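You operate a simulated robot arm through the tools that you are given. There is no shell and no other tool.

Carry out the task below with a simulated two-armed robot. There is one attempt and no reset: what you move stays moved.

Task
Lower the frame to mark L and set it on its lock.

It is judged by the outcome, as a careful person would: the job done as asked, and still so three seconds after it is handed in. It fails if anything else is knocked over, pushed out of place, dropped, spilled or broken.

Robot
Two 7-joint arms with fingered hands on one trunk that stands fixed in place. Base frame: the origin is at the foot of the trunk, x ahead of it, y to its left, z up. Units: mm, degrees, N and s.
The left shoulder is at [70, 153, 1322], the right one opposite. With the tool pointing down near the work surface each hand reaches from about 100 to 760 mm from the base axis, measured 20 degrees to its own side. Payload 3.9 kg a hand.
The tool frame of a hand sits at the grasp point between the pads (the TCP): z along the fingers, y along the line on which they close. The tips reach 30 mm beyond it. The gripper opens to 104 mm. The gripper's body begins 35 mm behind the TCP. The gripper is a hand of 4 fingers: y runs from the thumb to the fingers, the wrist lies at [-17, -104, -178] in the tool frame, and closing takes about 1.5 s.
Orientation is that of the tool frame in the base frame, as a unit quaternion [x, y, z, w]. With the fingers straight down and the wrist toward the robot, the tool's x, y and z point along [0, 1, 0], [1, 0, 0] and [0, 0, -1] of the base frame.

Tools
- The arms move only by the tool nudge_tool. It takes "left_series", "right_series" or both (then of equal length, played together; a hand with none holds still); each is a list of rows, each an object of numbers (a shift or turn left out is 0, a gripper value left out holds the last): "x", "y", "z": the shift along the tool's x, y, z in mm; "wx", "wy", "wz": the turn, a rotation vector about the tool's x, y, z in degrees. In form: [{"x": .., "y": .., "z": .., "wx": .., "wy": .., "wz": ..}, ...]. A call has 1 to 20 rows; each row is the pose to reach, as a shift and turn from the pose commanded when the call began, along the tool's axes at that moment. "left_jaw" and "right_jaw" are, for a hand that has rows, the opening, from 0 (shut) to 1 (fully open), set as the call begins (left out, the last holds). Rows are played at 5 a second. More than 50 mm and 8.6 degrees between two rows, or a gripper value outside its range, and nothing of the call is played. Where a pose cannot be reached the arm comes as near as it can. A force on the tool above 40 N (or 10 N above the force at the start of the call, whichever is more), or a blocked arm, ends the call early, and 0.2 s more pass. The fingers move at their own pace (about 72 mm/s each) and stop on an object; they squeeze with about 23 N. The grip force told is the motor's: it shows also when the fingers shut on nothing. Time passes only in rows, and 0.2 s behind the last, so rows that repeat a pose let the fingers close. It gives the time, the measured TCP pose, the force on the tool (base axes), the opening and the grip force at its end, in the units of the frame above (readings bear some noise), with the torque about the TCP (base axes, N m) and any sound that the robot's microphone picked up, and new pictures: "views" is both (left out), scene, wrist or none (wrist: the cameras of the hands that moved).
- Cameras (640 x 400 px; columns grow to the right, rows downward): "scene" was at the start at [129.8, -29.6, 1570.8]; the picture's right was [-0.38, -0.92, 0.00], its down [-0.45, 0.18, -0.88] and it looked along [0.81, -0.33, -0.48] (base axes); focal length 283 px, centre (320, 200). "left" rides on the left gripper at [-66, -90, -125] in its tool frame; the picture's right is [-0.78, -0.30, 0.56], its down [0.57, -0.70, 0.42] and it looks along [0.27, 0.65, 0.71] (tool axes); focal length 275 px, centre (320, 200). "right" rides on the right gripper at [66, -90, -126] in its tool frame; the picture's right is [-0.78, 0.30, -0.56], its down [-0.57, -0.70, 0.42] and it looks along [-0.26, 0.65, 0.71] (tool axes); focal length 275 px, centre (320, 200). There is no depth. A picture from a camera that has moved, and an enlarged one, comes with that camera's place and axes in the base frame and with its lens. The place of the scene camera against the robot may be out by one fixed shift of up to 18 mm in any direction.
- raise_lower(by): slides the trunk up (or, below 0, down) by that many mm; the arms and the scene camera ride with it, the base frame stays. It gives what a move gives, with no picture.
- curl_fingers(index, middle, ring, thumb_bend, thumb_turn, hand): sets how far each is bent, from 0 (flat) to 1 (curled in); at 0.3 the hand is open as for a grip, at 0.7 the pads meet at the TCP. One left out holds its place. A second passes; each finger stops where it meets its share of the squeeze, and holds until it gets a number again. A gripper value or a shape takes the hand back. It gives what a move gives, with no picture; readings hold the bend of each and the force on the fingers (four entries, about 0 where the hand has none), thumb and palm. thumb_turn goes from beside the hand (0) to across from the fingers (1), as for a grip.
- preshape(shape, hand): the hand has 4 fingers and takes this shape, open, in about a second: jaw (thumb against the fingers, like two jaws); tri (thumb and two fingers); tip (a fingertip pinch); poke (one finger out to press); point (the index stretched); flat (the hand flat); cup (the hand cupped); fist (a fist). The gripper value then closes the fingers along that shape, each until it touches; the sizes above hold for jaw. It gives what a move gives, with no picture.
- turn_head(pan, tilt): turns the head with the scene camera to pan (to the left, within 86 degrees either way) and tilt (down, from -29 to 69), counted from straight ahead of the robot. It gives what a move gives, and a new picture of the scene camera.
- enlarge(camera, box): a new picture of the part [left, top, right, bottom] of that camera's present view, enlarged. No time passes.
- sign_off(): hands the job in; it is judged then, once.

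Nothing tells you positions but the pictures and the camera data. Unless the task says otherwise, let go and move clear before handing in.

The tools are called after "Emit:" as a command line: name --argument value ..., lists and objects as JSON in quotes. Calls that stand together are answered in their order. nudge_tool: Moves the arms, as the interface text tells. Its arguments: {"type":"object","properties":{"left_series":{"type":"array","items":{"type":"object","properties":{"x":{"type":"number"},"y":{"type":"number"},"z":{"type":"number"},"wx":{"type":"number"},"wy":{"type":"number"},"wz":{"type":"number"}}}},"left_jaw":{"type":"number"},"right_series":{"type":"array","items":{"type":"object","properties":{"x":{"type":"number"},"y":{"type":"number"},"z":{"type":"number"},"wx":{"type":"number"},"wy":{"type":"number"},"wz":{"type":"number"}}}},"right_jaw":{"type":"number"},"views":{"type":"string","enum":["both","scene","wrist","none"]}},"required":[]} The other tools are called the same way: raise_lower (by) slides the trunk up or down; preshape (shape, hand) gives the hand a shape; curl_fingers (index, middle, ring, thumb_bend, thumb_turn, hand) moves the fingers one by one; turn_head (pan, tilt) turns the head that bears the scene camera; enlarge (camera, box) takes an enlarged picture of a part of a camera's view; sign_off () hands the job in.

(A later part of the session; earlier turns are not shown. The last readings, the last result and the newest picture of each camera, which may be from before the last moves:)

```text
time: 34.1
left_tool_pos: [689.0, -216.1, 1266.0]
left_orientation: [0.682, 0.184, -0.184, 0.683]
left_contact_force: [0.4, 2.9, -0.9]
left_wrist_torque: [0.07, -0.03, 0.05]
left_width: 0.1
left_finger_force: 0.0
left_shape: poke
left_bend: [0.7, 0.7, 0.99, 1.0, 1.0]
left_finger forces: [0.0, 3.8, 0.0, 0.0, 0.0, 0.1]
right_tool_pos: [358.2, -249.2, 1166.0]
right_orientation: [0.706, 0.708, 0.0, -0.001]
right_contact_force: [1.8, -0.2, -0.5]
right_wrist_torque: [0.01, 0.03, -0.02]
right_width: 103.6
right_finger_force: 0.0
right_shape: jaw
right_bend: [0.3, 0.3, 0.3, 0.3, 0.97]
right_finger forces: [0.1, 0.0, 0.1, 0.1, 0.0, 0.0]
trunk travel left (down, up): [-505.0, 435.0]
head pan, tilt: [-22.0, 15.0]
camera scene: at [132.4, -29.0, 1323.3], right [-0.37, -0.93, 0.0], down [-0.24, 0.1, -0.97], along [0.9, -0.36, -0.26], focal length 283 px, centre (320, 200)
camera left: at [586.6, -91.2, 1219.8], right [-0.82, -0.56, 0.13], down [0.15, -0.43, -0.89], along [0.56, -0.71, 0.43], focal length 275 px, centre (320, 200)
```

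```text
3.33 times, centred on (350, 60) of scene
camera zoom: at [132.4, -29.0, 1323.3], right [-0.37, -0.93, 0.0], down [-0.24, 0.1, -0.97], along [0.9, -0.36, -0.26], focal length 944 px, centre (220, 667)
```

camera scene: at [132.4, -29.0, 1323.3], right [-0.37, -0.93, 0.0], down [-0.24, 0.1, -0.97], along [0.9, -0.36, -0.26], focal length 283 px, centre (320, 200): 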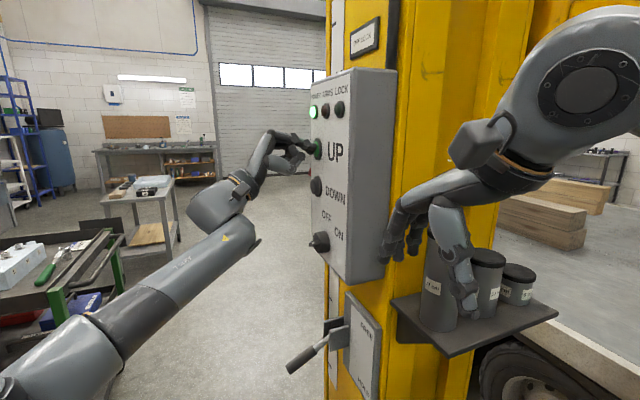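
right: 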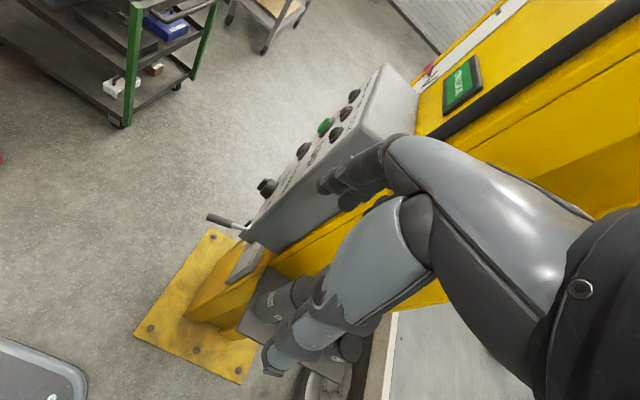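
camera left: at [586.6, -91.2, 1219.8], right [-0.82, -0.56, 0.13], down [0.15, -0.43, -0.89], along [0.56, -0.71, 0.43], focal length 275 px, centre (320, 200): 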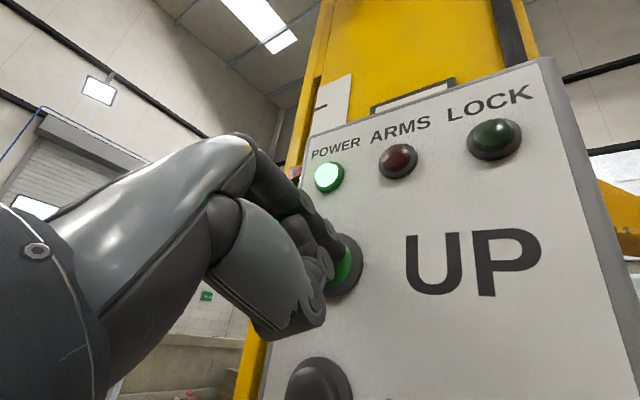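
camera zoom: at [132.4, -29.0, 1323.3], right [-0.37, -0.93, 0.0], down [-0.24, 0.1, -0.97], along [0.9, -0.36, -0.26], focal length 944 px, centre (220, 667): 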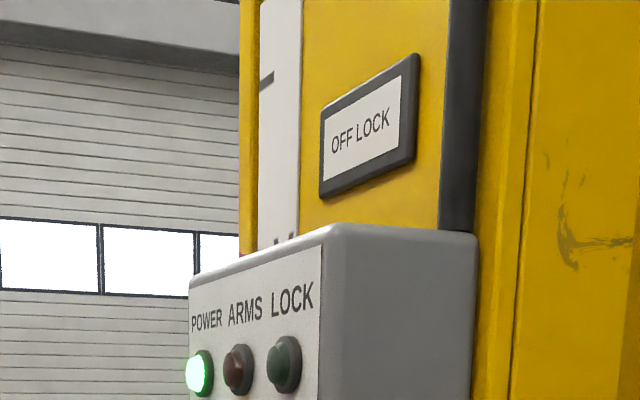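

The display changed to OFF LOCK — the frame has lifted off. I'll release UP now and see whether it holds.

Emit:
nudge_tool --left_series '[{"z": -15}, {"z": -25}, {"z": -25}]' --views "both"

Emit:
enlarge --camera "scene" --box '[290, 0, 410, 120]'

Emit:
enlarge --camera "left" --box '[260, 60, 420, 220]'

```text
time: 34.9
left_tool_pos: [689.3, -197.2, 1265.7]
left_orientation: [0.682, 0.183, -0.184, 0.683]
left_contact_force: [0.5, -0.6, -0.9]
left_wrist_torque: [0.02, -0.03, 0.02]
left_width: 0.0
left_finger_force: 0.0
left_shape: poke
left_bend: [0.7, 0.7, 0.99, 1.0, 1.0]
left_finger forces: [0.1, 0.0, 0.0, 0.1, 0.1, 0.0]
right_tool_pos: [359.0, -251.0, 1165.4]
right_orientation: [0.707, 0.707, 0.0, 0.001]
right_contact_force: [-0.3, -1.4, 0.1]
right_wrist_torque: [0.0, -0.01, 0.02]
right_width: 103.5
right_finger_force: 0.0
right_shape: jaw
right_bend: [0.3, 0.3, 0.3, 0.3, 0.97]
right_finger forces: [0.1, 0.0, 0.0, 0.1, 0.0, 0.0]
trunk travel left (down, up): [-505.0, 435.0]
head pan, tilt: [-22.0, 15.0]
camera scene: at [132.4, -30.4, 1323.2], right [-0.38, -0.93, 0.0], down [-0.24, 0.1, -0.97], along [0.9, -0.36, -0.26], focal length 283 px, centre (320, 200)
camera left: at [586.4, -69.3, 1220.2], right [-0.82, -0.56, 0.13], down [0.14, -0.42, -0.89], along [0.55, -0.71, 0.43], focal length 275 px, centre (320, 200)
```

scene: 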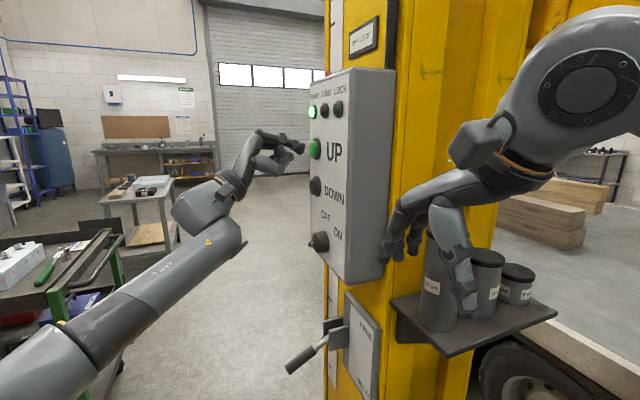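
left: 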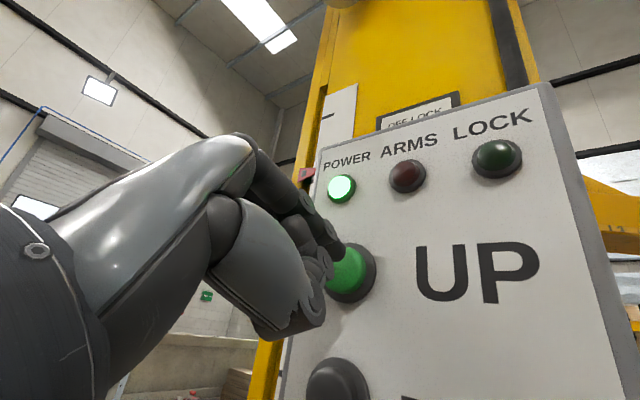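

```text
3.33 times, centred on (350, 60) of scene
camera zoom: at [132.4, -30.4, 1323.2], right [-0.38, -0.93, 0.0], down [-0.24, 0.1, -0.97], along [0.9, -0.36, -0.26], focal length 944 px, centre (220, 667)
```

zoom: 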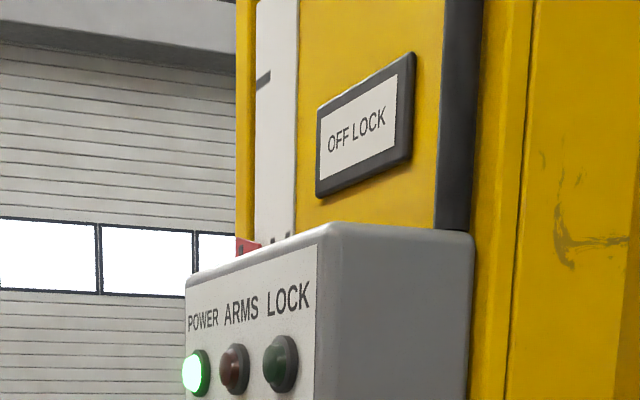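

```text
2.50 times, centred on (340, 140) of left
camera zoom: at [586.4, -69.3, 1220.2], right [-0.82, -0.56, 0.13], down [0.14, -0.42, -0.89], along [0.55, -0.71, 0.43], focal length 688 px, centre (270, 350)
```

zoom: 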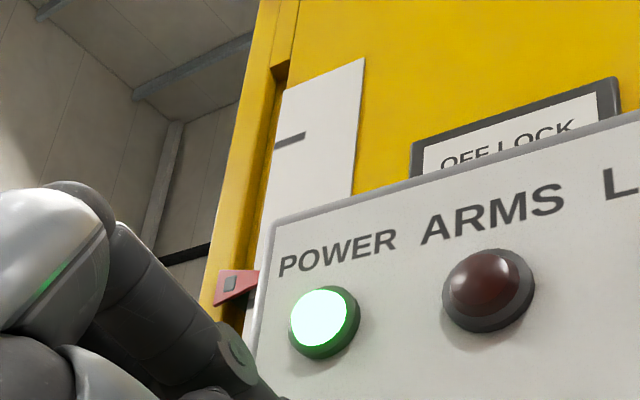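

The frame is held OFF LOCK, a little above V. Now the release lever: I'll bring the right hand away from the canister shelf and lower it to get a close view of the lever.

Emit:
nudge_tool --right_series '[{"x": 20, "y": -5, "z": 20}, {"x": 40, "y": -10, "z": 45}, {"x": 60, "y": -15, "z": 75}, {"x": 80, "y": -20, "z": 105}, {"x": 100, "y": -25, "z": 135}, {"x": 110, "y": -28, "z": 165}, {"x": 110, "y": -28, "z": 165}]' --views "both"

Emit:
turn_head --pan -22 --tilt 35

```text
time: 36.5
left_tool_pos: [689.6, -194.4, 1265.7]
left_orientation: [0.682, 0.184, -0.184, 0.683]
left_contact_force: [0.2, 0.4, -0.2]
left_wrist_torque: [0.02, -0.01, -0.02]
left_width: 0.1
left_finger_force: 0.0
left_shape: poke
left_bend: [0.7, 0.7, 0.99, 1.0, 1.0]
left_finger forces: [0.1, 0.0, 0.0, 0.0, 0.0, 0.1]
right_tool_pos: [332.9, -146.0, 1023.2]
right_orientation: [0.707, 0.707, 0.001, -0.001]
right_contact_force: [-0.1, 0.2, 0.2]
right_wrist_torque: [0.04, 0.01, 0.01]
right_width: 103.6
right_finger_force: 0.0
right_shape: jaw
right_bend: [0.3, 0.3, 0.3, 0.3, 0.97]
right_finger forces: [0.1, 0.0, 0.0, 0.1, 0.0, 0.0]
right hand out of reach, approached as far as the arm can: row 6, 7
trunk travel left (down, up): [-505.0, 435.0]
head pan, tilt: [-22.0, 15.0]
camera scene: at [132.2, -30.0, 1323.3], right [-0.38, -0.93, 0.0], down [-0.24, 0.1, -0.97], along [0.9, -0.36, -0.26], focal length 283 px, centre (320, 200)
camera right: at [243.5, -81.2, 1150.4], right [0.3, -0.78, 0.56], down [-0.7, -0.57, -0.43], along [0.65, -0.26, -0.71], focal length 275 px, centre (320, 200)
```

scene: 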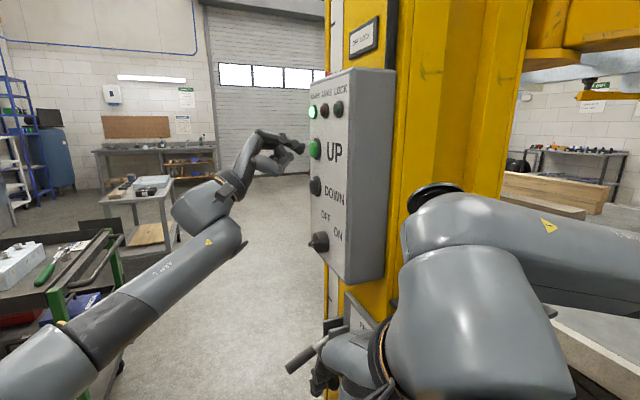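
right: 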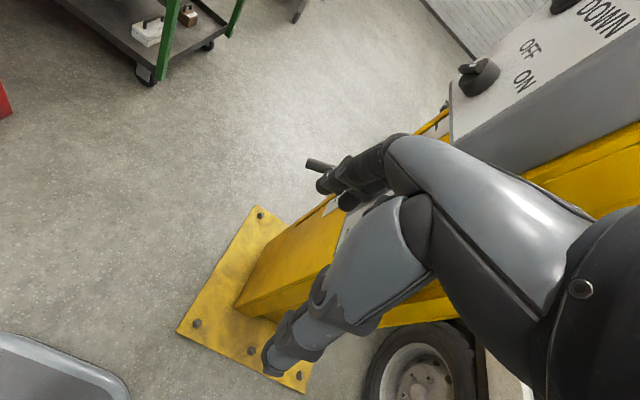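

```text
time: 37.4
left_tool_pos: [687.6, -192.7, 1265.3]
left_orientation: [0.682, 0.185, -0.183, 0.683]
left_contact_force: [0.4, 0.5, -0.1]
left_wrist_torque: [0.03, 0.0, 0.0]
left_width: 0.0
left_finger_force: 0.1
left_shape: poke
left_bend: [0.7, 0.7, 0.99, 1.0, 1.0]
left_finger forces: [0.0, 0.0, 0.0, 0.1, 0.0, 0.0]
right_tool_pos: [332.6, -145.0, 1024.1]
right_orientation: [0.707, 0.707, 0.0, -0.001]
right_contact_force: [0.2, -0.5, 0.1]
right_wrist_torque: [0.0, 0.0, 0.0]
right_width: 103.3
right_finger_force: 0.0
right_shape: jaw
right_bend: [0.3, 0.3, 0.3, 0.3, 0.97]
right_finger forces: [0.0, 0.0, 0.0, 0.1, 0.1, 0.0]
trunk travel left (down, up): [-505.0, 435.0]
head pan, tilt: [-22.0, 35.0]
camera scene: at [127.4, -28.0, 1291.3], right [-0.37, -0.93, 0.0], down [-0.53, 0.21, -0.82], along [0.76, -0.31, -0.57], focal length 283 px, centre (320, 200)
```

scene: 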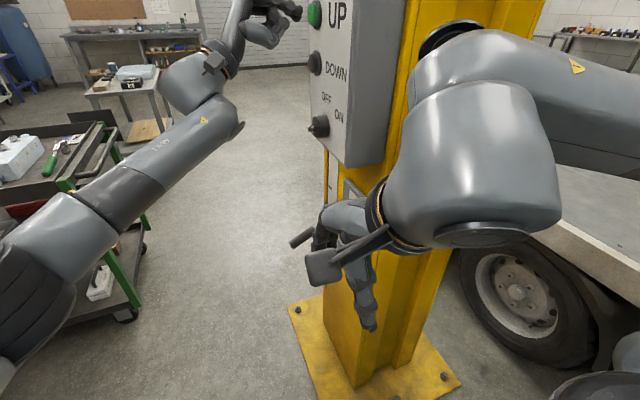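

The right hand needs to be further out; I'll pitch it so the fingers point forward (+x) and extend it toward the lever, stopping well short.

Emit:
nudge_tool --right_series '[{"x": 0, "y": 20, "z": 5, "wx": -5}, {"x": 0, "y": 45, "z": 10, "wx": -12}, {"x": 0, "y": 70, "z": 20, "wx": -20}, {"x": 0, "y": 95, "z": 35, "wx": -28}, {"x": 0, "y": 115, "z": 50, "wx": -36}, {"x": 0, "y": 130, "z": 65, "wx": -44}, {"x": 0, "y": 140, "z": 80, "wx": -52}, {"x": 0, "y": 145, "z": 95, "wx": -60}, {"x": -5, "y": 147, "z": 110, "wx": -68}, {"x": -5, "y": 150, "z": 120, "wx": -76}, {"x": -10, "y": 150, "z": 130, "wx": -83}, {"x": -10, "y": 150, "z": 140, "wx": -90}, {"x": -10, "y": 150, "z": 140, "wx": -90}]' --views "both"

```text
time: 40.2
left_tool_pos: [688.8, -193.7, 1265.3]
left_orientation: [0.682, 0.185, -0.183, 0.683]
left_contact_force: [0.2, 0.1, -0.5]
left_wrist_torque: [-0.02, -0.01, 0.01]
left_width: 0.0
left_finger_force: 0.0
left_shape: poke
left_bend: [0.7, 0.7, 0.99, 1.0, 1.0]
left_finger forces: [0.1, 0.0, 0.0, 0.0, 0.1, 0.0]
right_tool_pos: [477.4, -116.7, 1179.3]
right_orientation: [0.541, 0.512, 0.468, 0.475]
right_contact_force: [-0.5, -0.1, 0.1]
right_wrist_torque: [0.0, 0.08, 0.01]
right_width: 104.2
right_finger_force: 0.0
right_shape: jaw
right_bend: [0.3, 0.3, 0.3, 0.3, 0.97]
right_finger forces: [0.1, 0.0, 0.1, 0.1, 0.0, 0.0]
right hand out of reach, approached as far as the arm can: row 1, 2, 3, 4, 5, 6, 7, 8, 9, 10, 11, 12, 13
trunk travel left (down, up): [-505.0, 435.0]
head pan, tilt: [-22.0, 35.0]
camera scene: at [127.5, -27.9, 1291.2], right [-0.37, -0.93, 0.0], down [-0.53, 0.21, -0.82], along [0.76, -0.31, -0.57], focal length 283 px, centre (320, 200)
camera right: at [347.4, -45.3, 1107.4], right [-0.55, -0.76, 0.34], down [0.32, -0.57, -0.76], along [0.77, -0.31, 0.56], focal length 275 px, centre (320, 200)
```

scene: 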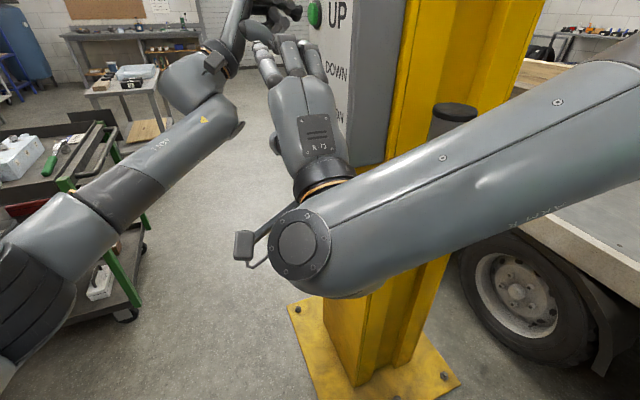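
right: 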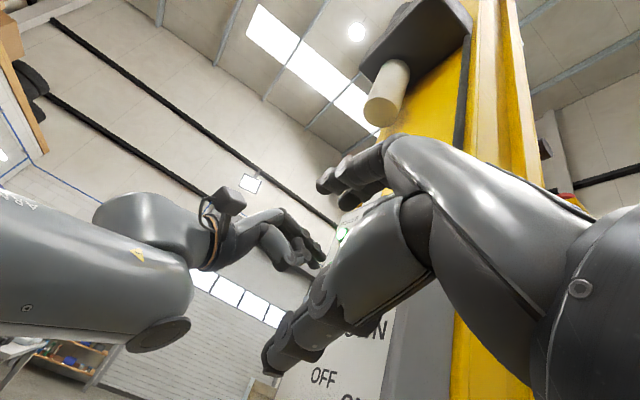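

The arm couldn't reach that low with fingers horizontal and ended up high. Let me check the canisters are untouched before choosing a better (45° down-forward) approach.

Emit:
enlarge --camera "scene" --box '[380, 60, 540, 180]'

Emit:
nudge_tool --right_series '[{"wx": 8}, {"wx": 16}, {"wx": 24}, {"wx": 32}, {"wx": 40}, {"wx": 45}]' --views "both"

```text
3.33 times, centred on (460, 120) of scene
camera zoom: at [127.5, -27.9, 1291.2], right [-0.37, -0.93, 0.0], down [-0.53, 0.21, -0.82], along [0.76, -0.31, -0.57], focal length 944 px, centre (-147, 467)
```

zoom: 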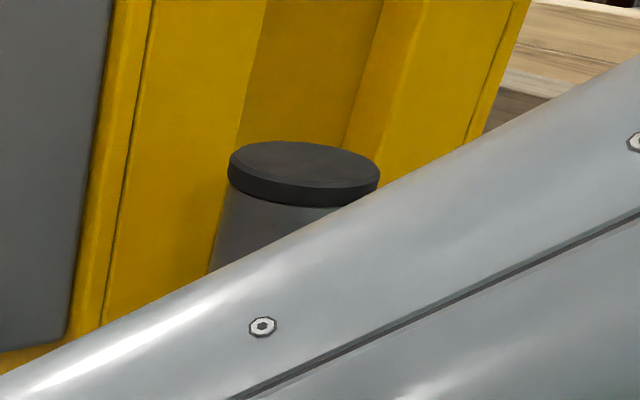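

```text
time: 41.6
left_tool_pos: [689.5, -194.5, 1265.4]
left_orientation: [0.683, 0.184, -0.184, 0.683]
left_contact_force: [-0.2, -0.7, 0.8]
left_wrist_torque: [0.02, 0.01, -0.01]
left_width: 0.1
left_finger_force: 0.1
left_shape: poke
left_bend: [0.7, 0.7, 0.99, 1.0, 1.0]
left_finger forces: [0.0, 0.1, 0.1, 0.1, 0.0, 0.0]
right_tool_pos: [478.5, -127.5, 1180.7]
right_orientation: [0.682, 0.652, 0.236, 0.232]
right_contact_force: [-1.7, -0.2, 0.2]
right_wrist_torque: [0.0, -0.01, 0.0]
right_width: 103.9
right_finger_force: 0.1
right_shape: jaw
right_bend: [0.3, 0.3, 0.3, 0.3, 0.97]
right_finger forces: [0.0, 0.0, 0.0, 0.0, 0.1, 0.1]
trunk travel left (down, up): [-505.0, 435.0]
head pan, tilt: [-22.0, 35.0]
camera scene: at [127.5, -27.9, 1291.2], right [-0.37, -0.93, 0.0], down [-0.53, 0.21, -0.82], along [0.76, -0.31, -0.57], focal length 283 px, centre (320, 200)
camera right: at [333.7, -58.2, 1225.7], right [-0.14, -0.78, 0.6], down [-0.3, -0.55, -0.78], along [0.94, -0.3, -0.16], focal length 275 px, centre (320, 200)
```

scene: 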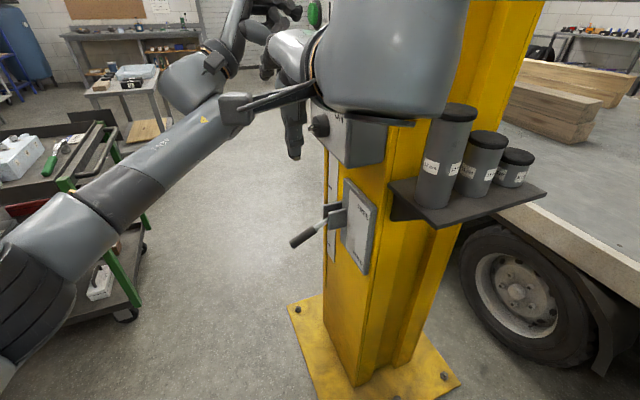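
right: 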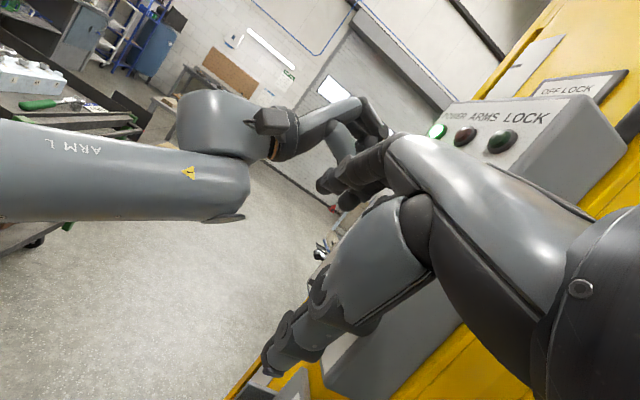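

The canisters are fine and the lever is visible. With the hand pitched ~40° forward I'll lower it down and then forward towards the lever, staying short of it.

Emit:
nudge_tool --right_series '[{"x": -2, "y": -19, "z": 32}, {"x": -4, "y": -39, "z": 65}, {"x": -6, "y": -58, "z": 97}, {"x": -7, "y": -78, "z": 130}, {"x": -7, "y": -86, "z": 165}, {"x": -7, "y": -94, "z": 200}, {"x": -7, "y": -102, "z": 235}, {"x": -7, "y": -110, "z": 270}, {"x": -7, "y": -110, "z": 270}]' --views "both"

```text
time: 43.6
left_tool_pos: [687.3, -193.8, 1266.5]
left_orientation: [0.682, 0.183, -0.183, 0.684]
left_contact_force: [0.9, -1.0, -0.1]
left_wrist_torque: [0.0, -0.01, 0.03]
left_width: 0.0
left_finger_force: 0.2
left_shape: poke
left_bend: [0.7, 0.7, 0.99, 1.0, 1.0]
left_finger forces: [0.0, 0.0, 0.1, 0.0, 0.0, 0.0]
right_tool_pos: [558.7, -140.1, 904.6]
right_orientation: [0.681, 0.653, 0.237, 0.232]
right_contact_force: [-0.8, -0.7, 0.6]
right_wrist_torque: [-0.01, 0.06, -0.01]
right_width: 104.0
right_finger_force: 0.1
right_shape: jaw
right_bend: [0.3, 0.3, 0.3, 0.3, 0.97]
right_finger forces: [0.0, 0.1, 0.0, 0.0, 0.0, 0.0]
right hand out of reach, approached as far as the arm can: row 8, 9
trunk travel left (down, up): [-505.0, 435.0]
head pan, tilt: [-22.0, 35.0]
camera scene: at [126.8, -27.5, 1291.4], right [-0.37, -0.93, 0.0], down [-0.53, 0.21, -0.82], along [0.76, -0.31, -0.57], focal length 283 px, centre (320, 200)
camera right: at [413.5, -71.0, 950.0], right [-0.14, -0.78, 0.6], down [-0.3, -0.55, -0.78], along [0.94, -0.29, -0.16], focal length 275 px, centre (320, 200)
```

scene: 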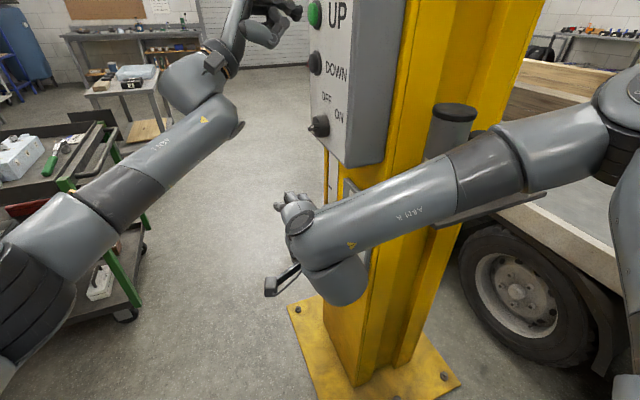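
right: 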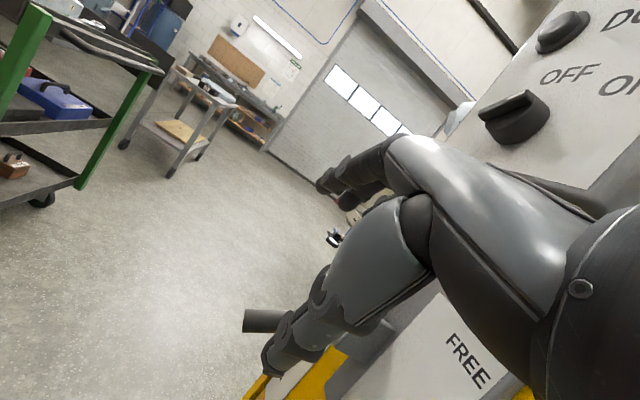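

Emit:
enlarge --camera "right" --box '[180, 220, 380, 400]'

Emit:
enlarge --camera "right" --box '[340, 260, 560, 400]'

Emit:
enlarge --camera "scene" --box '[240, 140, 480, 320]'

Emit:
turn_head --pan -55 --tilt 40

```text
2.22 times, centred on (280, 310) of right
camera zoom: at [413.5, -71.0, 950.0], right [-0.14, -0.78, 0.6], down [-0.3, -0.55, -0.78], along [0.94, -0.29, -0.16], focal length 612 px, centre (409, -44)
```

zoom: 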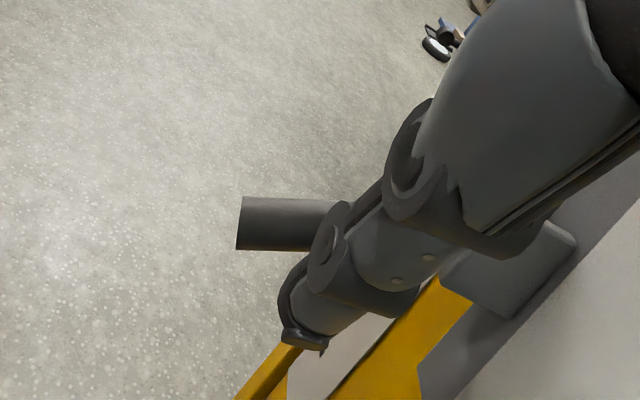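

```text
2.86 times, centred on (450, 330) of right
camera zoom: at [413.5, -71.0, 950.0], right [-0.14, -0.78, 0.6], down [-0.3, -0.55, -0.78], along [0.94, -0.29, -0.16], focal length 786 px, centre (-51, -171)
```

zoom: 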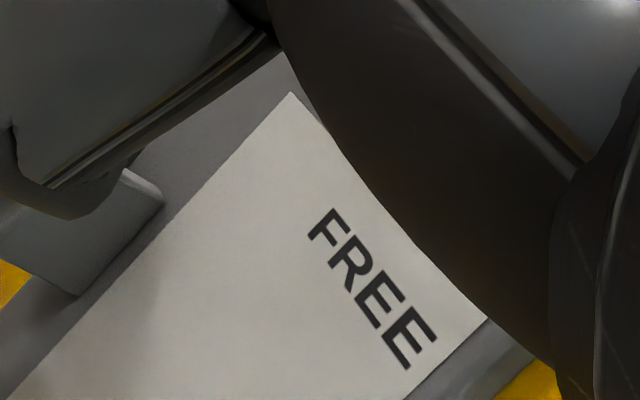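

```text
2.22 times, centred on (360, 230) of scene
camera zoom: at [126.8, -27.5, 1291.4], right [-0.37, -0.93, 0.0], down [-0.53, 0.21, -0.82], along [0.76, -0.31, -0.57], focal length 629 px, centre (231, 133)
```

zoom: 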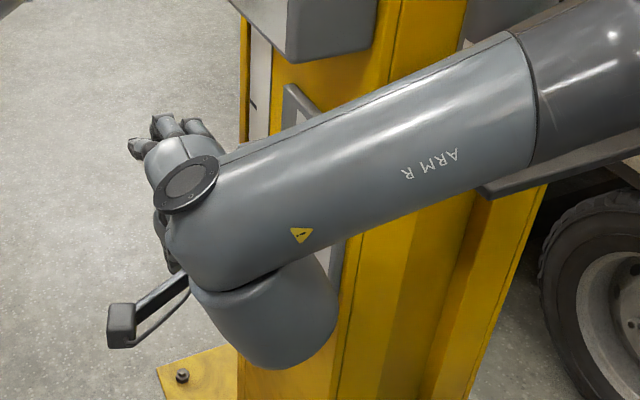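

```text
time: 44.5
left_tool_pos: [687.7, -195.0, 1266.4]
left_orientation: [0.682, 0.184, -0.182, 0.683]
left_contact_force: [-0.1, -0.4, -0.1]
left_wrist_torque: [0.0, 0.01, 0.01]
left_width: 0.0
left_finger_force: 0.0
left_shape: poke
left_bend: [0.7, 0.7, 0.99, 1.0, 1.0]
left_finger forces: [0.1, 0.0, 0.0, 0.0, 0.0, 0.0]
right_tool_pos: [559.5, -140.9, 904.2]
right_orientation: [0.681, 0.653, 0.236, 0.231]
right_contact_force: [-0.3, 0.3, -0.4]
right_wrist_torque: [-0.01, -0.01, 0.05]
right_width: 104.0
right_finger_force: 0.1
right_shape: jaw
right_bend: [0.3, 0.3, 0.3, 0.3, 0.97]
right_finger forces: [0.0, 0.0, 0.0, 0.1, 0.0, 0.0]
trunk travel left (down, up): [-505.0, 435.0]
head pan, tilt: [-55.0, 40.0]
camera scene: at [94.6, -64.5, 1283.7], right [-0.82, -0.57, 0.0], down [-0.37, 0.53, -0.77], along [0.44, -0.63, -0.64], focal length 283 px, centre (320, 200)
```

scene: 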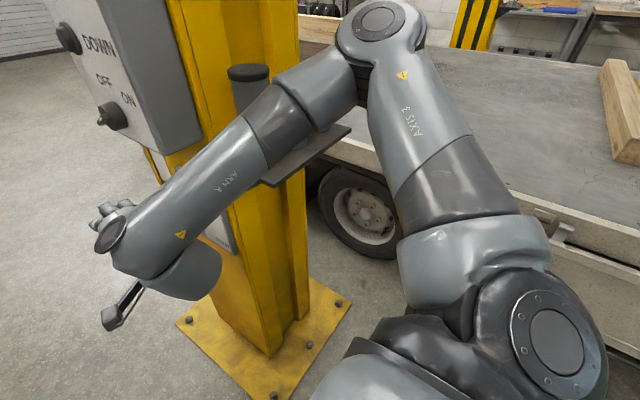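

The right forearm passes uncomfortably close to the canisters in this reach, so I won't use the right arm low down. I'll retrace it up and back, and work the lever with the left hand instead (it has clear space), to see whether the lever stays where it's put.

Emit:
nudge_tool --right_series '[{"x": 2, "y": 8, "z": -34}, {"x": 4, "y": 15, "z": -68}, {"x": 6, "y": 23, "z": -102}, {"x": 8, "y": 31, "z": -136}, {"x": 10, "y": 46, "z": -162}, {"x": 11, "y": 62, "z": -188}, {"x": 12, "y": 77, "z": -214}, {"x": 14, "y": 93, "z": -240}, {"x": 15, "y": 108, "z": -266}, {"x": -10, "y": 90, "z": -280}, {"x": -30, "y": 80, "z": -295}, {"x": -50, "y": 72, "z": -310}, {"x": -50, "y": 72, "z": -310}]' --views "both"

Emit:
turn_head --pan -22 --tilt 30

```text
time: 47.3
left_tool_pos: [687.4, -193.7, 1267.3]
left_orientation: [0.682, 0.185, -0.183, 0.684]
left_contact_force: [-0.3, 0.6, 0.6]
left_wrist_torque: [-0.01, 0.03, 0.0]
left_width: 0.2
left_finger_force: 0.1
left_shape: poke
left_bend: [0.7, 0.7, 0.99, 1.0, 1.0]
left_finger forces: [0.0, 0.0, 0.0, 0.1, 0.0, 0.0]
right_tool_pos: [417.0, -186.7, 1191.5]
right_orientation: [0.681, 0.653, 0.237, 0.232]
right_contact_force: [-0.1, 0.0, -0.6]
right_wrist_torque: [-0.01, 0.0, -0.01]
right_width: 103.8
right_finger_force: 0.1
right_shape: jaw
right_bend: [0.3, 0.3, 0.3, 0.3, 0.97]
right_finger forces: [0.0, 0.0, 0.1, 0.1, 0.0, 0.0]
trunk travel left (down, up): [-505.0, 435.0]
head pan, tilt: [-55.0, 40.0]
camera scene: at [93.4, -63.5, 1283.9], right [-0.82, -0.57, 0.0], down [-0.37, 0.53, -0.77], along [0.44, -0.63, -0.64], focal length 283 px, centre (320, 200)
camera right: at [271.9, -117.6, 1236.3], right [-0.15, -0.78, 0.61], down [-0.3, -0.55, -0.78], along [0.94, -0.3, -0.16], focal length 275 px, centre (320, 200)
```

scene: 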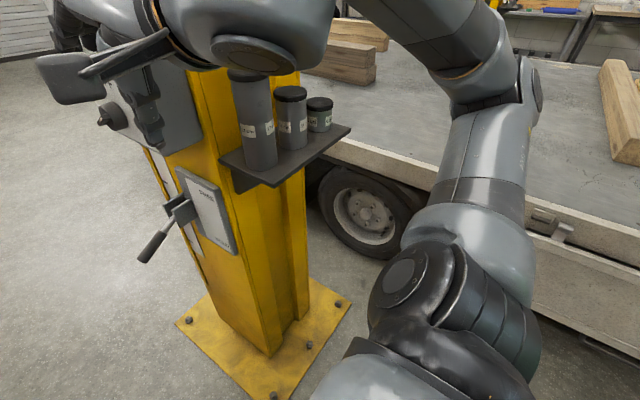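
right: 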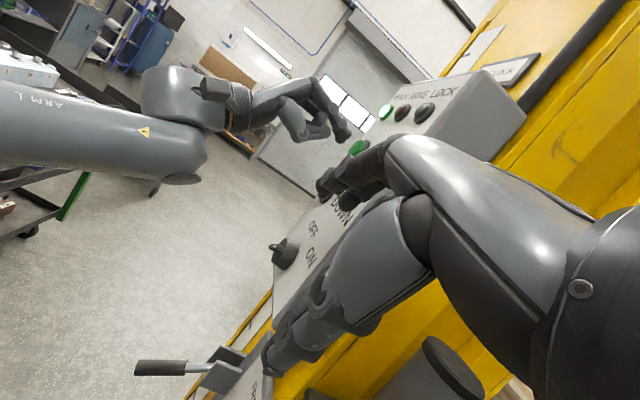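

```text
time: 48.3
left_tool_pos: [688.5, -193.8, 1265.8]
left_orientation: [0.682, 0.184, -0.183, 0.683]
left_contact_force: [-0.2, 0.1, -0.5]
left_wrist_torque: [0.03, 0.02, 0.02]
left_width: 0.0
left_finger_force: 0.0
left_shape: poke
left_bend: [0.7, 0.7, 0.99, 1.0, 1.0]
left_finger forces: [0.1, 0.1, 0.0, 0.1, 0.0, 0.0]
right_tool_pos: [418.2, -188.6, 1191.2]
right_orientation: [0.682, 0.651, 0.237, 0.232]
right_contact_force: [1.1, 0.3, -0.6]
right_wrist_torque: [-0.01, 0.0, 0.05]
right_width: 103.7
right_finger_force: 0.0
right_shape: jaw
right_bend: [0.3, 0.3, 0.3, 0.3, 0.97]
right_finger forces: [0.1, 0.0, 0.0, 0.1, 0.1, 0.0]
trunk travel left (down, up): [-505.0, 435.0]
head pan, tilt: [-22.0, 30.0]
camera scene: at [129.5, -28.9, 1299.0], right [-0.38, -0.93, 0.0], down [-0.46, 0.19, -0.87], along [0.8, -0.33, -0.5], focal length 283 px, centre (320, 200)
```

scene: 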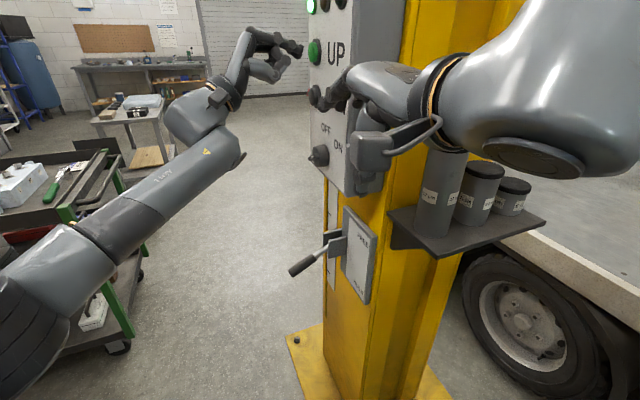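

Triangulating from the right camera, the lever handle runs from about [678, -243, 782] to its end at [678, -170, 743] (HOLD, ~28° down), pivot near z≈810. I'll take the left hand down with fingers to go under the handle and thumb over it, first retreating from the panel.

Emit:
nudge_tool --left_series '[{"z": -45, "wz": -7.5}, {"z": -90, "wz": -15}, {"z": -134, "wz": -22.5}, {"x": 15, "y": -28, "z": -134, "wz": -30}, {"x": 31, "y": -56, "z": -134, "wz": -37.5}, {"x": 46, "y": -84, "z": -134, "wz": -45}, {"x": 61, "y": -112, "z": -134, "wz": -52.5}, {"x": 77, "y": -140, "z": -134, "wz": -60}, {"x": 92, "y": -169, "z": -134, "wz": -67.5}, {"x": 107, "y": -197, "z": -134, "wz": -75}, {"x": 123, "y": -225, "z": -134, "wz": -82.5}, {"x": 138, "y": -253, "z": -134, "wz": -90}, {"x": 153, "y": -281, "z": -134, "wz": -97.5}, {"x": 169, "y": -309, "z": -134, "wz": -105}, {"x": 184, "y": -337, "z": -134, "wz": -112.5}, {"x": 199, "y": -365, "z": -134, "wz": -120}, {"x": 199, "y": -365, "z": -134, "wz": -120}]' --views "both"

Emit:
preshape --shape "jaw" --hand "left"

Emit:
enlarge --camera "left" --box '[0, 0, 640, 400]'

```text
time: 51.9
left_tool_pos: [676.4, -60.8, 848.8]
left_orientation: [-0.182, -0.683, 0.684, -0.182]
left_contact_force: [0.1, 0.3, -0.5]
left_wrist_torque: [0.02, 0.02, 0.01]
left_width: 0.0
left_finger_force: 0.1
left_shape: poke
left_bend: [0.7, 0.7, 0.99, 1.0, 1.0]
left_finger forces: [0.1, 0.0, 0.0, 0.1, 0.0, 0.1]
right_tool_pos: [418.7, -188.4, 1192.6]
right_orientation: [0.682, 0.652, 0.236, 0.232]
right_contact_force: [0.1, 0.6, 0.1]
right_wrist_torque: [-0.01, -0.01, 0.02]
right_width: 104.3
right_finger_force: 0.0
right_shape: jaw
right_bend: [0.3, 0.3, 0.3, 0.3, 0.97]
right_finger forces: [0.0, 0.0, 0.0, 0.1, 0.0, 0.1]
trunk travel left (down, up): [-505.0, 435.0]
head pan, tilt: [-22.0, 30.0]
camera scene: at [129.3, -28.7, 1299.1], right [-0.37, -0.93, 0.0], down [-0.46, 0.19, -0.87], along [0.8, -0.32, -0.5], focal length 283 px, centre (320, 200)
camera left: at [689.2, 65.3, 959.1], right [0.53, -0.56, 0.64], down [-0.85, -0.42, 0.32], along [0.09, -0.71, -0.69], focal length 275 px, centre (320, 200)
```

scene: 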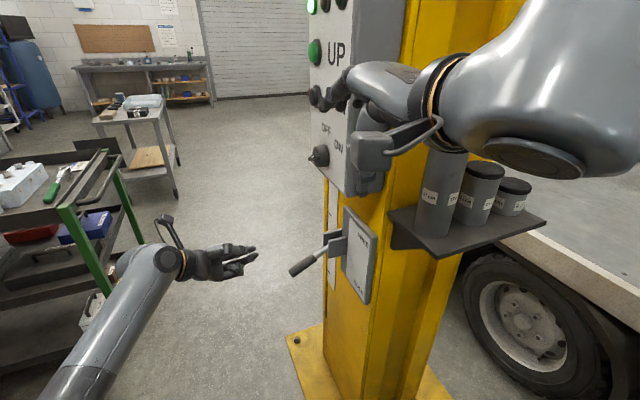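
left: 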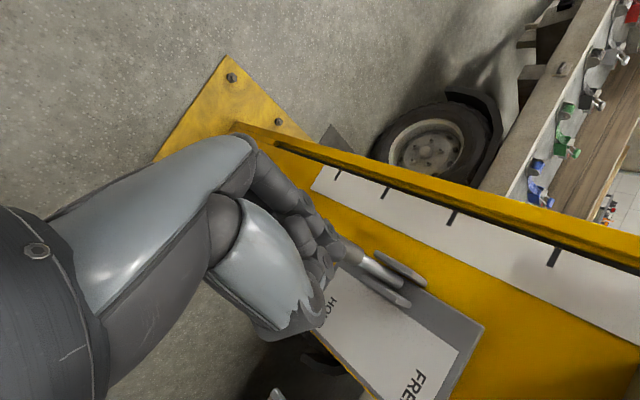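

```text
time: 52.8
left_tool_pos: [676.7, -59.9, 849.4]
left_orientation: [0.183, 0.683, -0.683, 0.183]
left_contact_force: [-0.5, -0.5, 0.9]
left_wrist_torque: [-0.02, -0.02, 0.01]
left_width: 104.0
left_finger_force: 0.1
left_shape: jaw
left_bend: [0.3, 0.3, 0.3, 0.3, 0.97]
left_finger forces: [0.0, 0.0, 0.0, 0.0, 0.0, 0.0]
right_tool_pos: [417.7, -188.8, 1191.9]
right_orientation: [0.682, 0.652, 0.236, 0.232]
right_contact_force: [-0.4, -0.8, 0.6]
right_wrist_torque: [0.0, 0.04, 0.0]
right_width: 104.1
right_finger_force: 0.0
right_shape: jaw
right_bend: [0.3, 0.3, 0.3, 0.3, 0.97]
right_finger forces: [0.0, 0.0, 0.1, 0.0, 0.0, 0.0]
trunk travel left (down, up): [-505.0, 435.0]
head pan, tilt: [-22.0, 30.0]
```

```text
1.00 times, centred on (320, 200) of left (not enlarged: the box is as wide or as high as the picture)
camera zoom: at [689.3, 65.4, 959.3], right [0.53, -0.56, 0.64], down [-0.85, -0.43, 0.32], along [0.09, -0.71, -0.69], focal length 275 px, centre (320, 200)
```

zoom: 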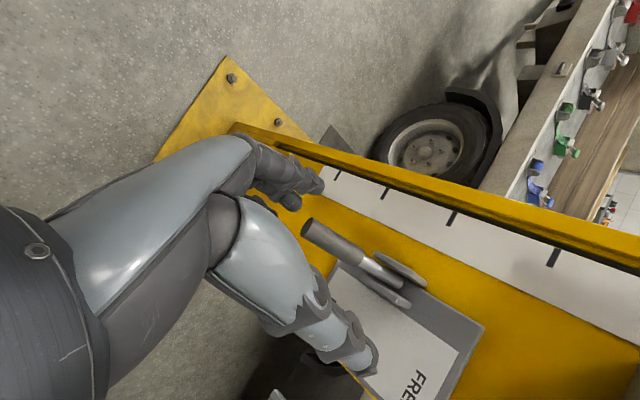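

The handle shows nicely between fingers and thumb. I'll lower the trunk 100 mm for better left-arm reach, then tilt the hand to match the handle's slope.

Emit:
raise_lower --by -100

Emit:
nudge_tool --left_series '[{"wx": 7, "wy": -4}, {"wx": 14, "wy": -8}, {"wx": 20, "wy": -11.5}, {"wx": 24, "wy": -14}, {"wx": 24, "wy": -14}]' --views "both"

```text
time: 54.1
left_tool_pos: [677.1, -60.2, 749.4]
left_orientation: [-0.182, -0.683, 0.683, -0.183]
left_contact_force: [0.2, 0.4, -0.5]
left_wrist_torque: [0.0, -0.01, -0.02]
left_width: 104.0
left_finger_force: 0.1
left_shape: jaw
left_bend: [0.3, 0.3, 0.3, 0.3, 0.97]
left_finger forces: [0.1, 0.1, 0.1, 0.1, 0.0, 0.0]
right_tool_pos: [418.8, -188.5, 1091.7]
right_orientation: [0.682, 0.652, 0.236, 0.232]
right_contact_force: [-0.6, 0.2, -0.1]
right_wrist_torque: [-0.01, -0.02, 0.0]
right_width: 103.8
right_finger_force: 0.2
right_shape: jaw
right_bend: [0.3, 0.3, 0.3, 0.3, 0.97]
right_finger forces: [0.0, 0.0, 0.0, 0.1, 0.0, 0.1]
trunk travel left (down, up): [-405.0, 535.0]
head pan, tilt: [-22.0, 30.0]
```

```text
time: 55.4
left_tool_pos: [677.7, -61.2, 749.5]
left_orientation: [-0.133, -0.499, 0.827, -0.222]
left_contact_force: [0.2, 0.0, 0.6]
left_wrist_torque: [-0.02, 0.0, 0.01]
left_width: 104.0
left_finger_force: 0.0
left_shape: jaw
left_bend: [0.3, 0.3, 0.3, 0.3, 0.97]
left_finger forces: [0.1, 0.1, 0.0, 0.0, 0.0, 0.0]
right_tool_pos: [418.4, -187.9, 1091.7]
right_orientation: [0.681, 0.652, 0.237, 0.232]
right_contact_force: [-0.6, 0.2, 0.5]
right_wrist_torque: [-0.01, 0.03, -0.01]
right_width: 103.8
right_finger_force: 0.0
right_shape: jaw
right_bend: [0.3, 0.3, 0.3, 0.3, 0.97]
right_finger forces: [0.0, 0.1, 0.0, 0.0, 0.0, 0.0]
trunk travel left (down, up): [-405.0, 535.0]
head pan, tilt: [-22.0, 30.0]
camera scene: at [129.6, -28.8, 1199.1], right [-0.37, -0.93, 0.0], down [-0.46, 0.19, -0.87], along [0.8, -0.32, -0.5], focal length 283 px, centre (320, 200)
camera left: at [688.9, 102.6, 787.3], right [0.53, -0.19, 0.83], down [-0.85, -0.23, 0.48], along [0.1, -0.96, -0.28], focal length 275 px, centre (320, 200)
```

scene: 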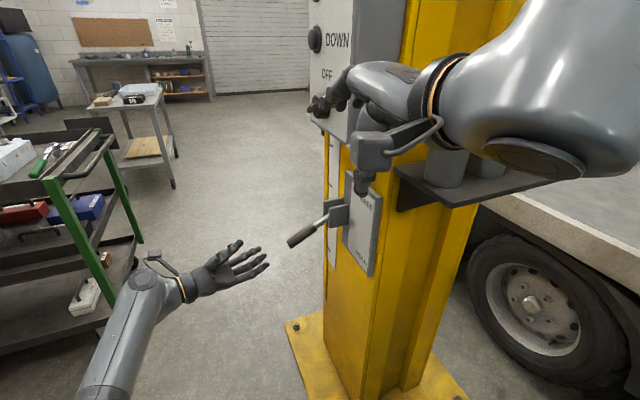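
left: 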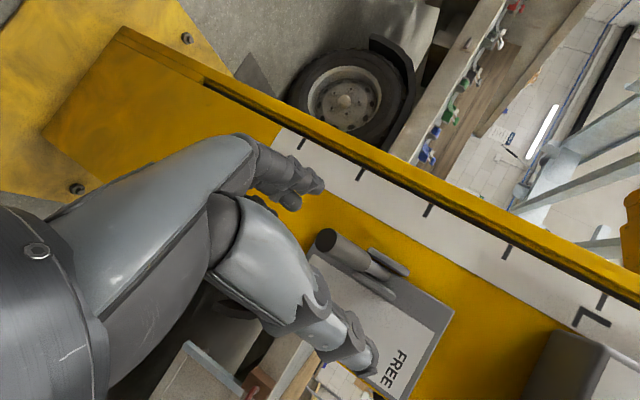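

The handle slope is closer to 38° and its end is near [683, -175, 734]. I'll line the hand up on the handle's axis, just beyond the end.

Emit:
nudge_tool --left_series '[{"x": 10, "y": 20, "z": 0, "wx": 2, "wy": -1}, {"x": 21, "y": 40, "z": -1, "wx": 4, "wy": -2.3}, {"x": 28, "y": 55, "z": 17, "wx": 6, "wy": -3.4}, {"x": 35, "y": 70, "z": 34, "wx": 7, "wy": -4}, {"x": 35, "y": 70, "z": 34, "wx": 7, "wy": -4}]' --views "both"

Emit:
enlarge --camera "left" --box '[220, 140, 460, 340]'

Emit:
enlarge --camera "scene" --box '[160, 170, 400, 330]'

```text
time: 56.5
left_tool_pos: [680.3, -127.4, 694.9]
left_orientation: [-0.116, -0.44, 0.86, -0.231]
left_contact_force: [0.3, 0.1, 0.5]
left_wrist_torque: [0.02, -0.02, -0.01]
left_width: 104.0
left_finger_force: 0.0
left_shape: jaw
left_bend: [0.3, 0.3, 0.3, 0.3, 0.97]
left_finger forces: [0.1, 0.0, 0.0, 0.0, 0.0, 0.0]
right_tool_pos: [418.1, -188.1, 1092.2]
right_orientation: [0.682, 0.651, 0.237, 0.232]
right_contact_force: [-0.1, -0.4, 0.0]
right_wrist_torque: [-0.05, 0.01, 0.01]
right_width: 104.1
right_finger_force: 0.0
right_shape: jaw
right_bend: [0.3, 0.3, 0.3, 0.3, 0.97]
right_finger forces: [0.0, 0.0, 0.1, 0.1, 0.0, 0.0]
trunk travel left (down, up): [-405.0, 535.0]
head pan, tilt: [-22.0, 30.0]
camera scene: at [129.5, -28.6, 1199.1], right [-0.37, -0.93, 0.0], down [-0.46, 0.19, -0.87], along [0.8, -0.32, -0.5], focal length 283 px, centre (320, 200)
camera left: at [692.9, 40.2, 711.0], right [0.53, -0.07, 0.85], down [-0.85, -0.16, 0.51], along [0.1, -0.98, -0.14], focal length 275 px, centre (320, 200)
```

scene: 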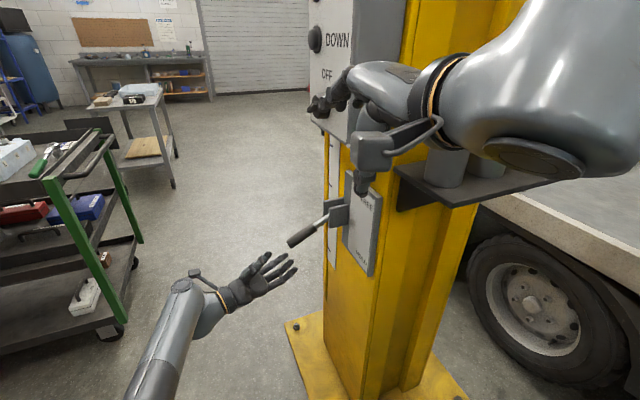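
left: 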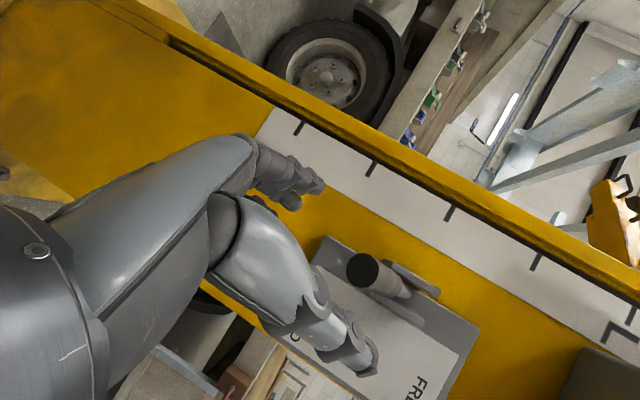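

```text
2.00 times, centred on (340, 240) of left
camera zoom: at [692.9, 40.2, 711.0], right [0.53, -0.07, 0.85], down [-0.85, -0.16, 0.51], along [0.1, -0.98, -0.14], focal length 551 px, centre (280, 120)
```

zoom: 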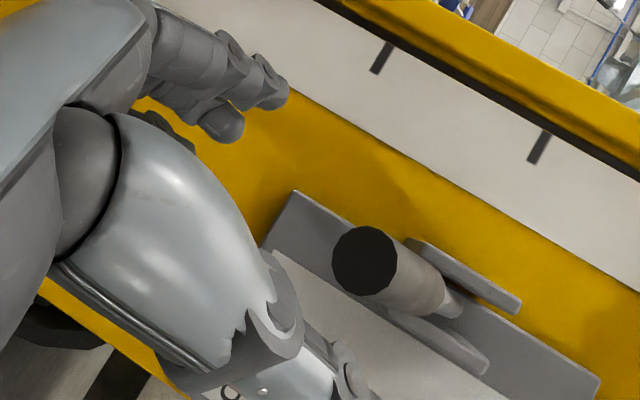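

```text
2.50 times, centred on (280, 250) of scene
camera zoom: at [129.5, -28.6, 1199.1], right [-0.37, -0.93, 0.0], down [-0.46, 0.19, -0.87], along [0.8, -0.32, -0.5], focal length 708 px, centre (420, 75)
```

zoom: 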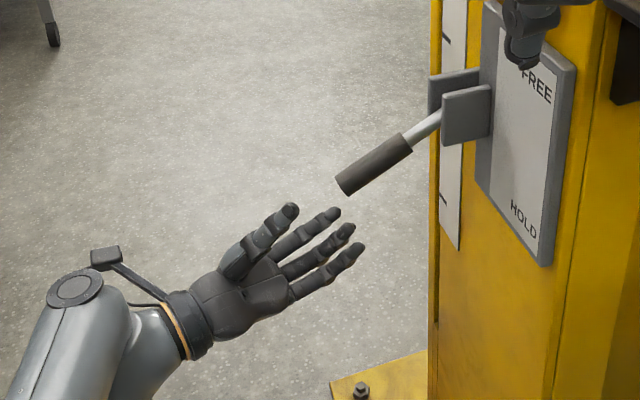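

Looking straight along the handle now. I'll advance so the open hand surrounds it.

Emit:
nudge_tool --left_series '[{"x": -4, "y": -1, "z": 22}, {"x": -7, "y": -3, "z": 45}, {"x": -7, "y": -3, "z": 68}, {"x": -7, "y": -3, "z": 86}, {"x": -7, "y": -3, "z": 86}]' --views "both"

Emit:
enlarge --camera "left" --box '[220, 140, 460, 340]'

Emit:
enlarge --camera "scene" --box '[200, 150, 400, 290]'

```text
time: 57.8
left_tool_pos: [686.7, -193.3, 751.6]
left_orientation: [-0.116, -0.439, 0.86, -0.232]
left_contact_force: [0.1, 0.0, 0.7]
left_wrist_torque: [0.01, 0.02, 0.02]
left_width: 104.0
left_finger_force: 0.0
left_shape: jaw
left_bend: [0.3, 0.3, 0.3, 0.3, 0.97]
left_finger forces: [0.0, 0.0, 0.0, 0.0, 0.0, 0.0]
right_tool_pos: [417.9, -187.2, 1092.0]
right_orientation: [0.683, 0.652, 0.236, 0.231]
right_contact_force: [0.3, 0.6, 1.3]
right_wrist_torque: [0.01, 0.0, 0.05]
right_width: 103.9
right_finger_force: 0.0
right_shape: jaw
right_bend: [0.3, 0.3, 0.3, 0.3, 0.97]
right_finger forces: [0.0, 0.0, 0.1, 0.1, 0.0, 0.0]
trunk travel left (down, up): [-405.0, 535.0]
head pan, tilt: [-22.0, 30.0]
camera scene: at [129.7, -28.8, 1199.0], right [-0.37, -0.93, 0.0], down [-0.46, 0.19, -0.87], along [0.8, -0.32, -0.5], focal length 283 px, centre (320, 200)
camera left: at [699.1, -26.4, 766.8], right [0.53, -0.07, 0.85], down [-0.85, -0.16, 0.51], along [0.1, -0.98, -0.14], focal length 275 px, centre (320, 200)
```

scene: 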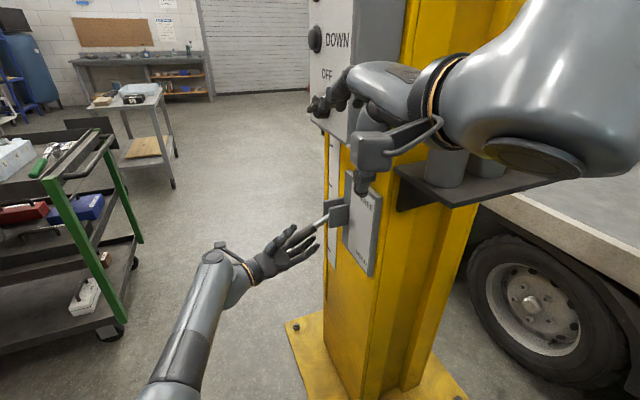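
left: 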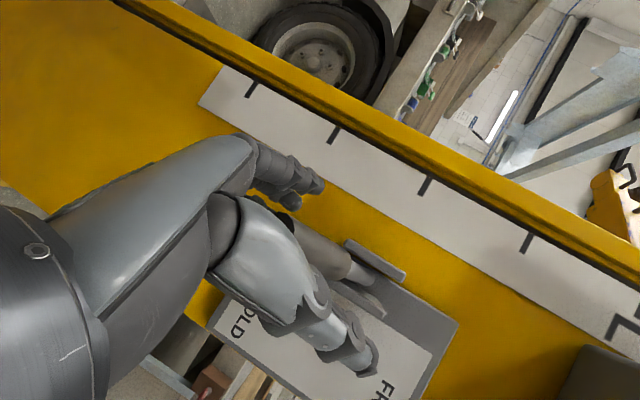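

```text
2.00 times, centred on (340, 240) of left
camera zoom: at [699.1, -26.4, 766.8], right [0.53, -0.07, 0.85], down [-0.85, -0.16, 0.51], along [0.1, -0.98, -0.14], focal length 551 px, centre (280, 120)
```

zoom: 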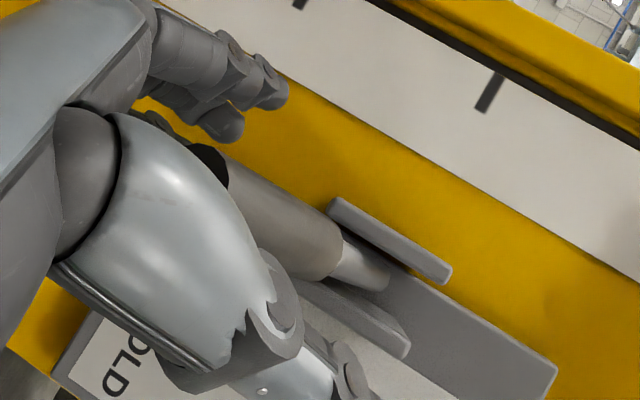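

```text
2.86 times, centred on (300, 220) of scene
camera zoom: at [129.7, -28.8, 1199.0], right [-0.37, -0.93, 0.0], down [-0.46, 0.19, -0.87], along [0.8, -0.32, -0.5], focal length 809 px, centre (377, 143)
```

zoom: 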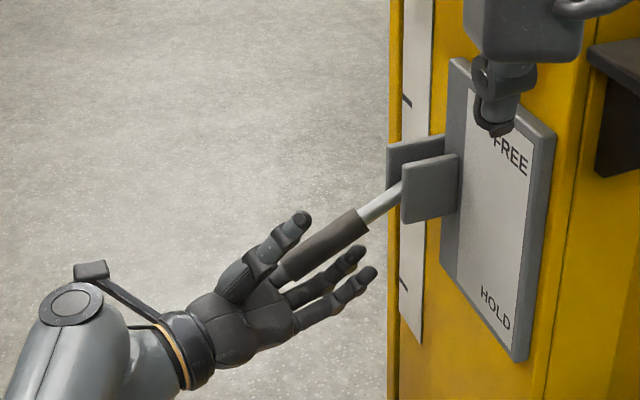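

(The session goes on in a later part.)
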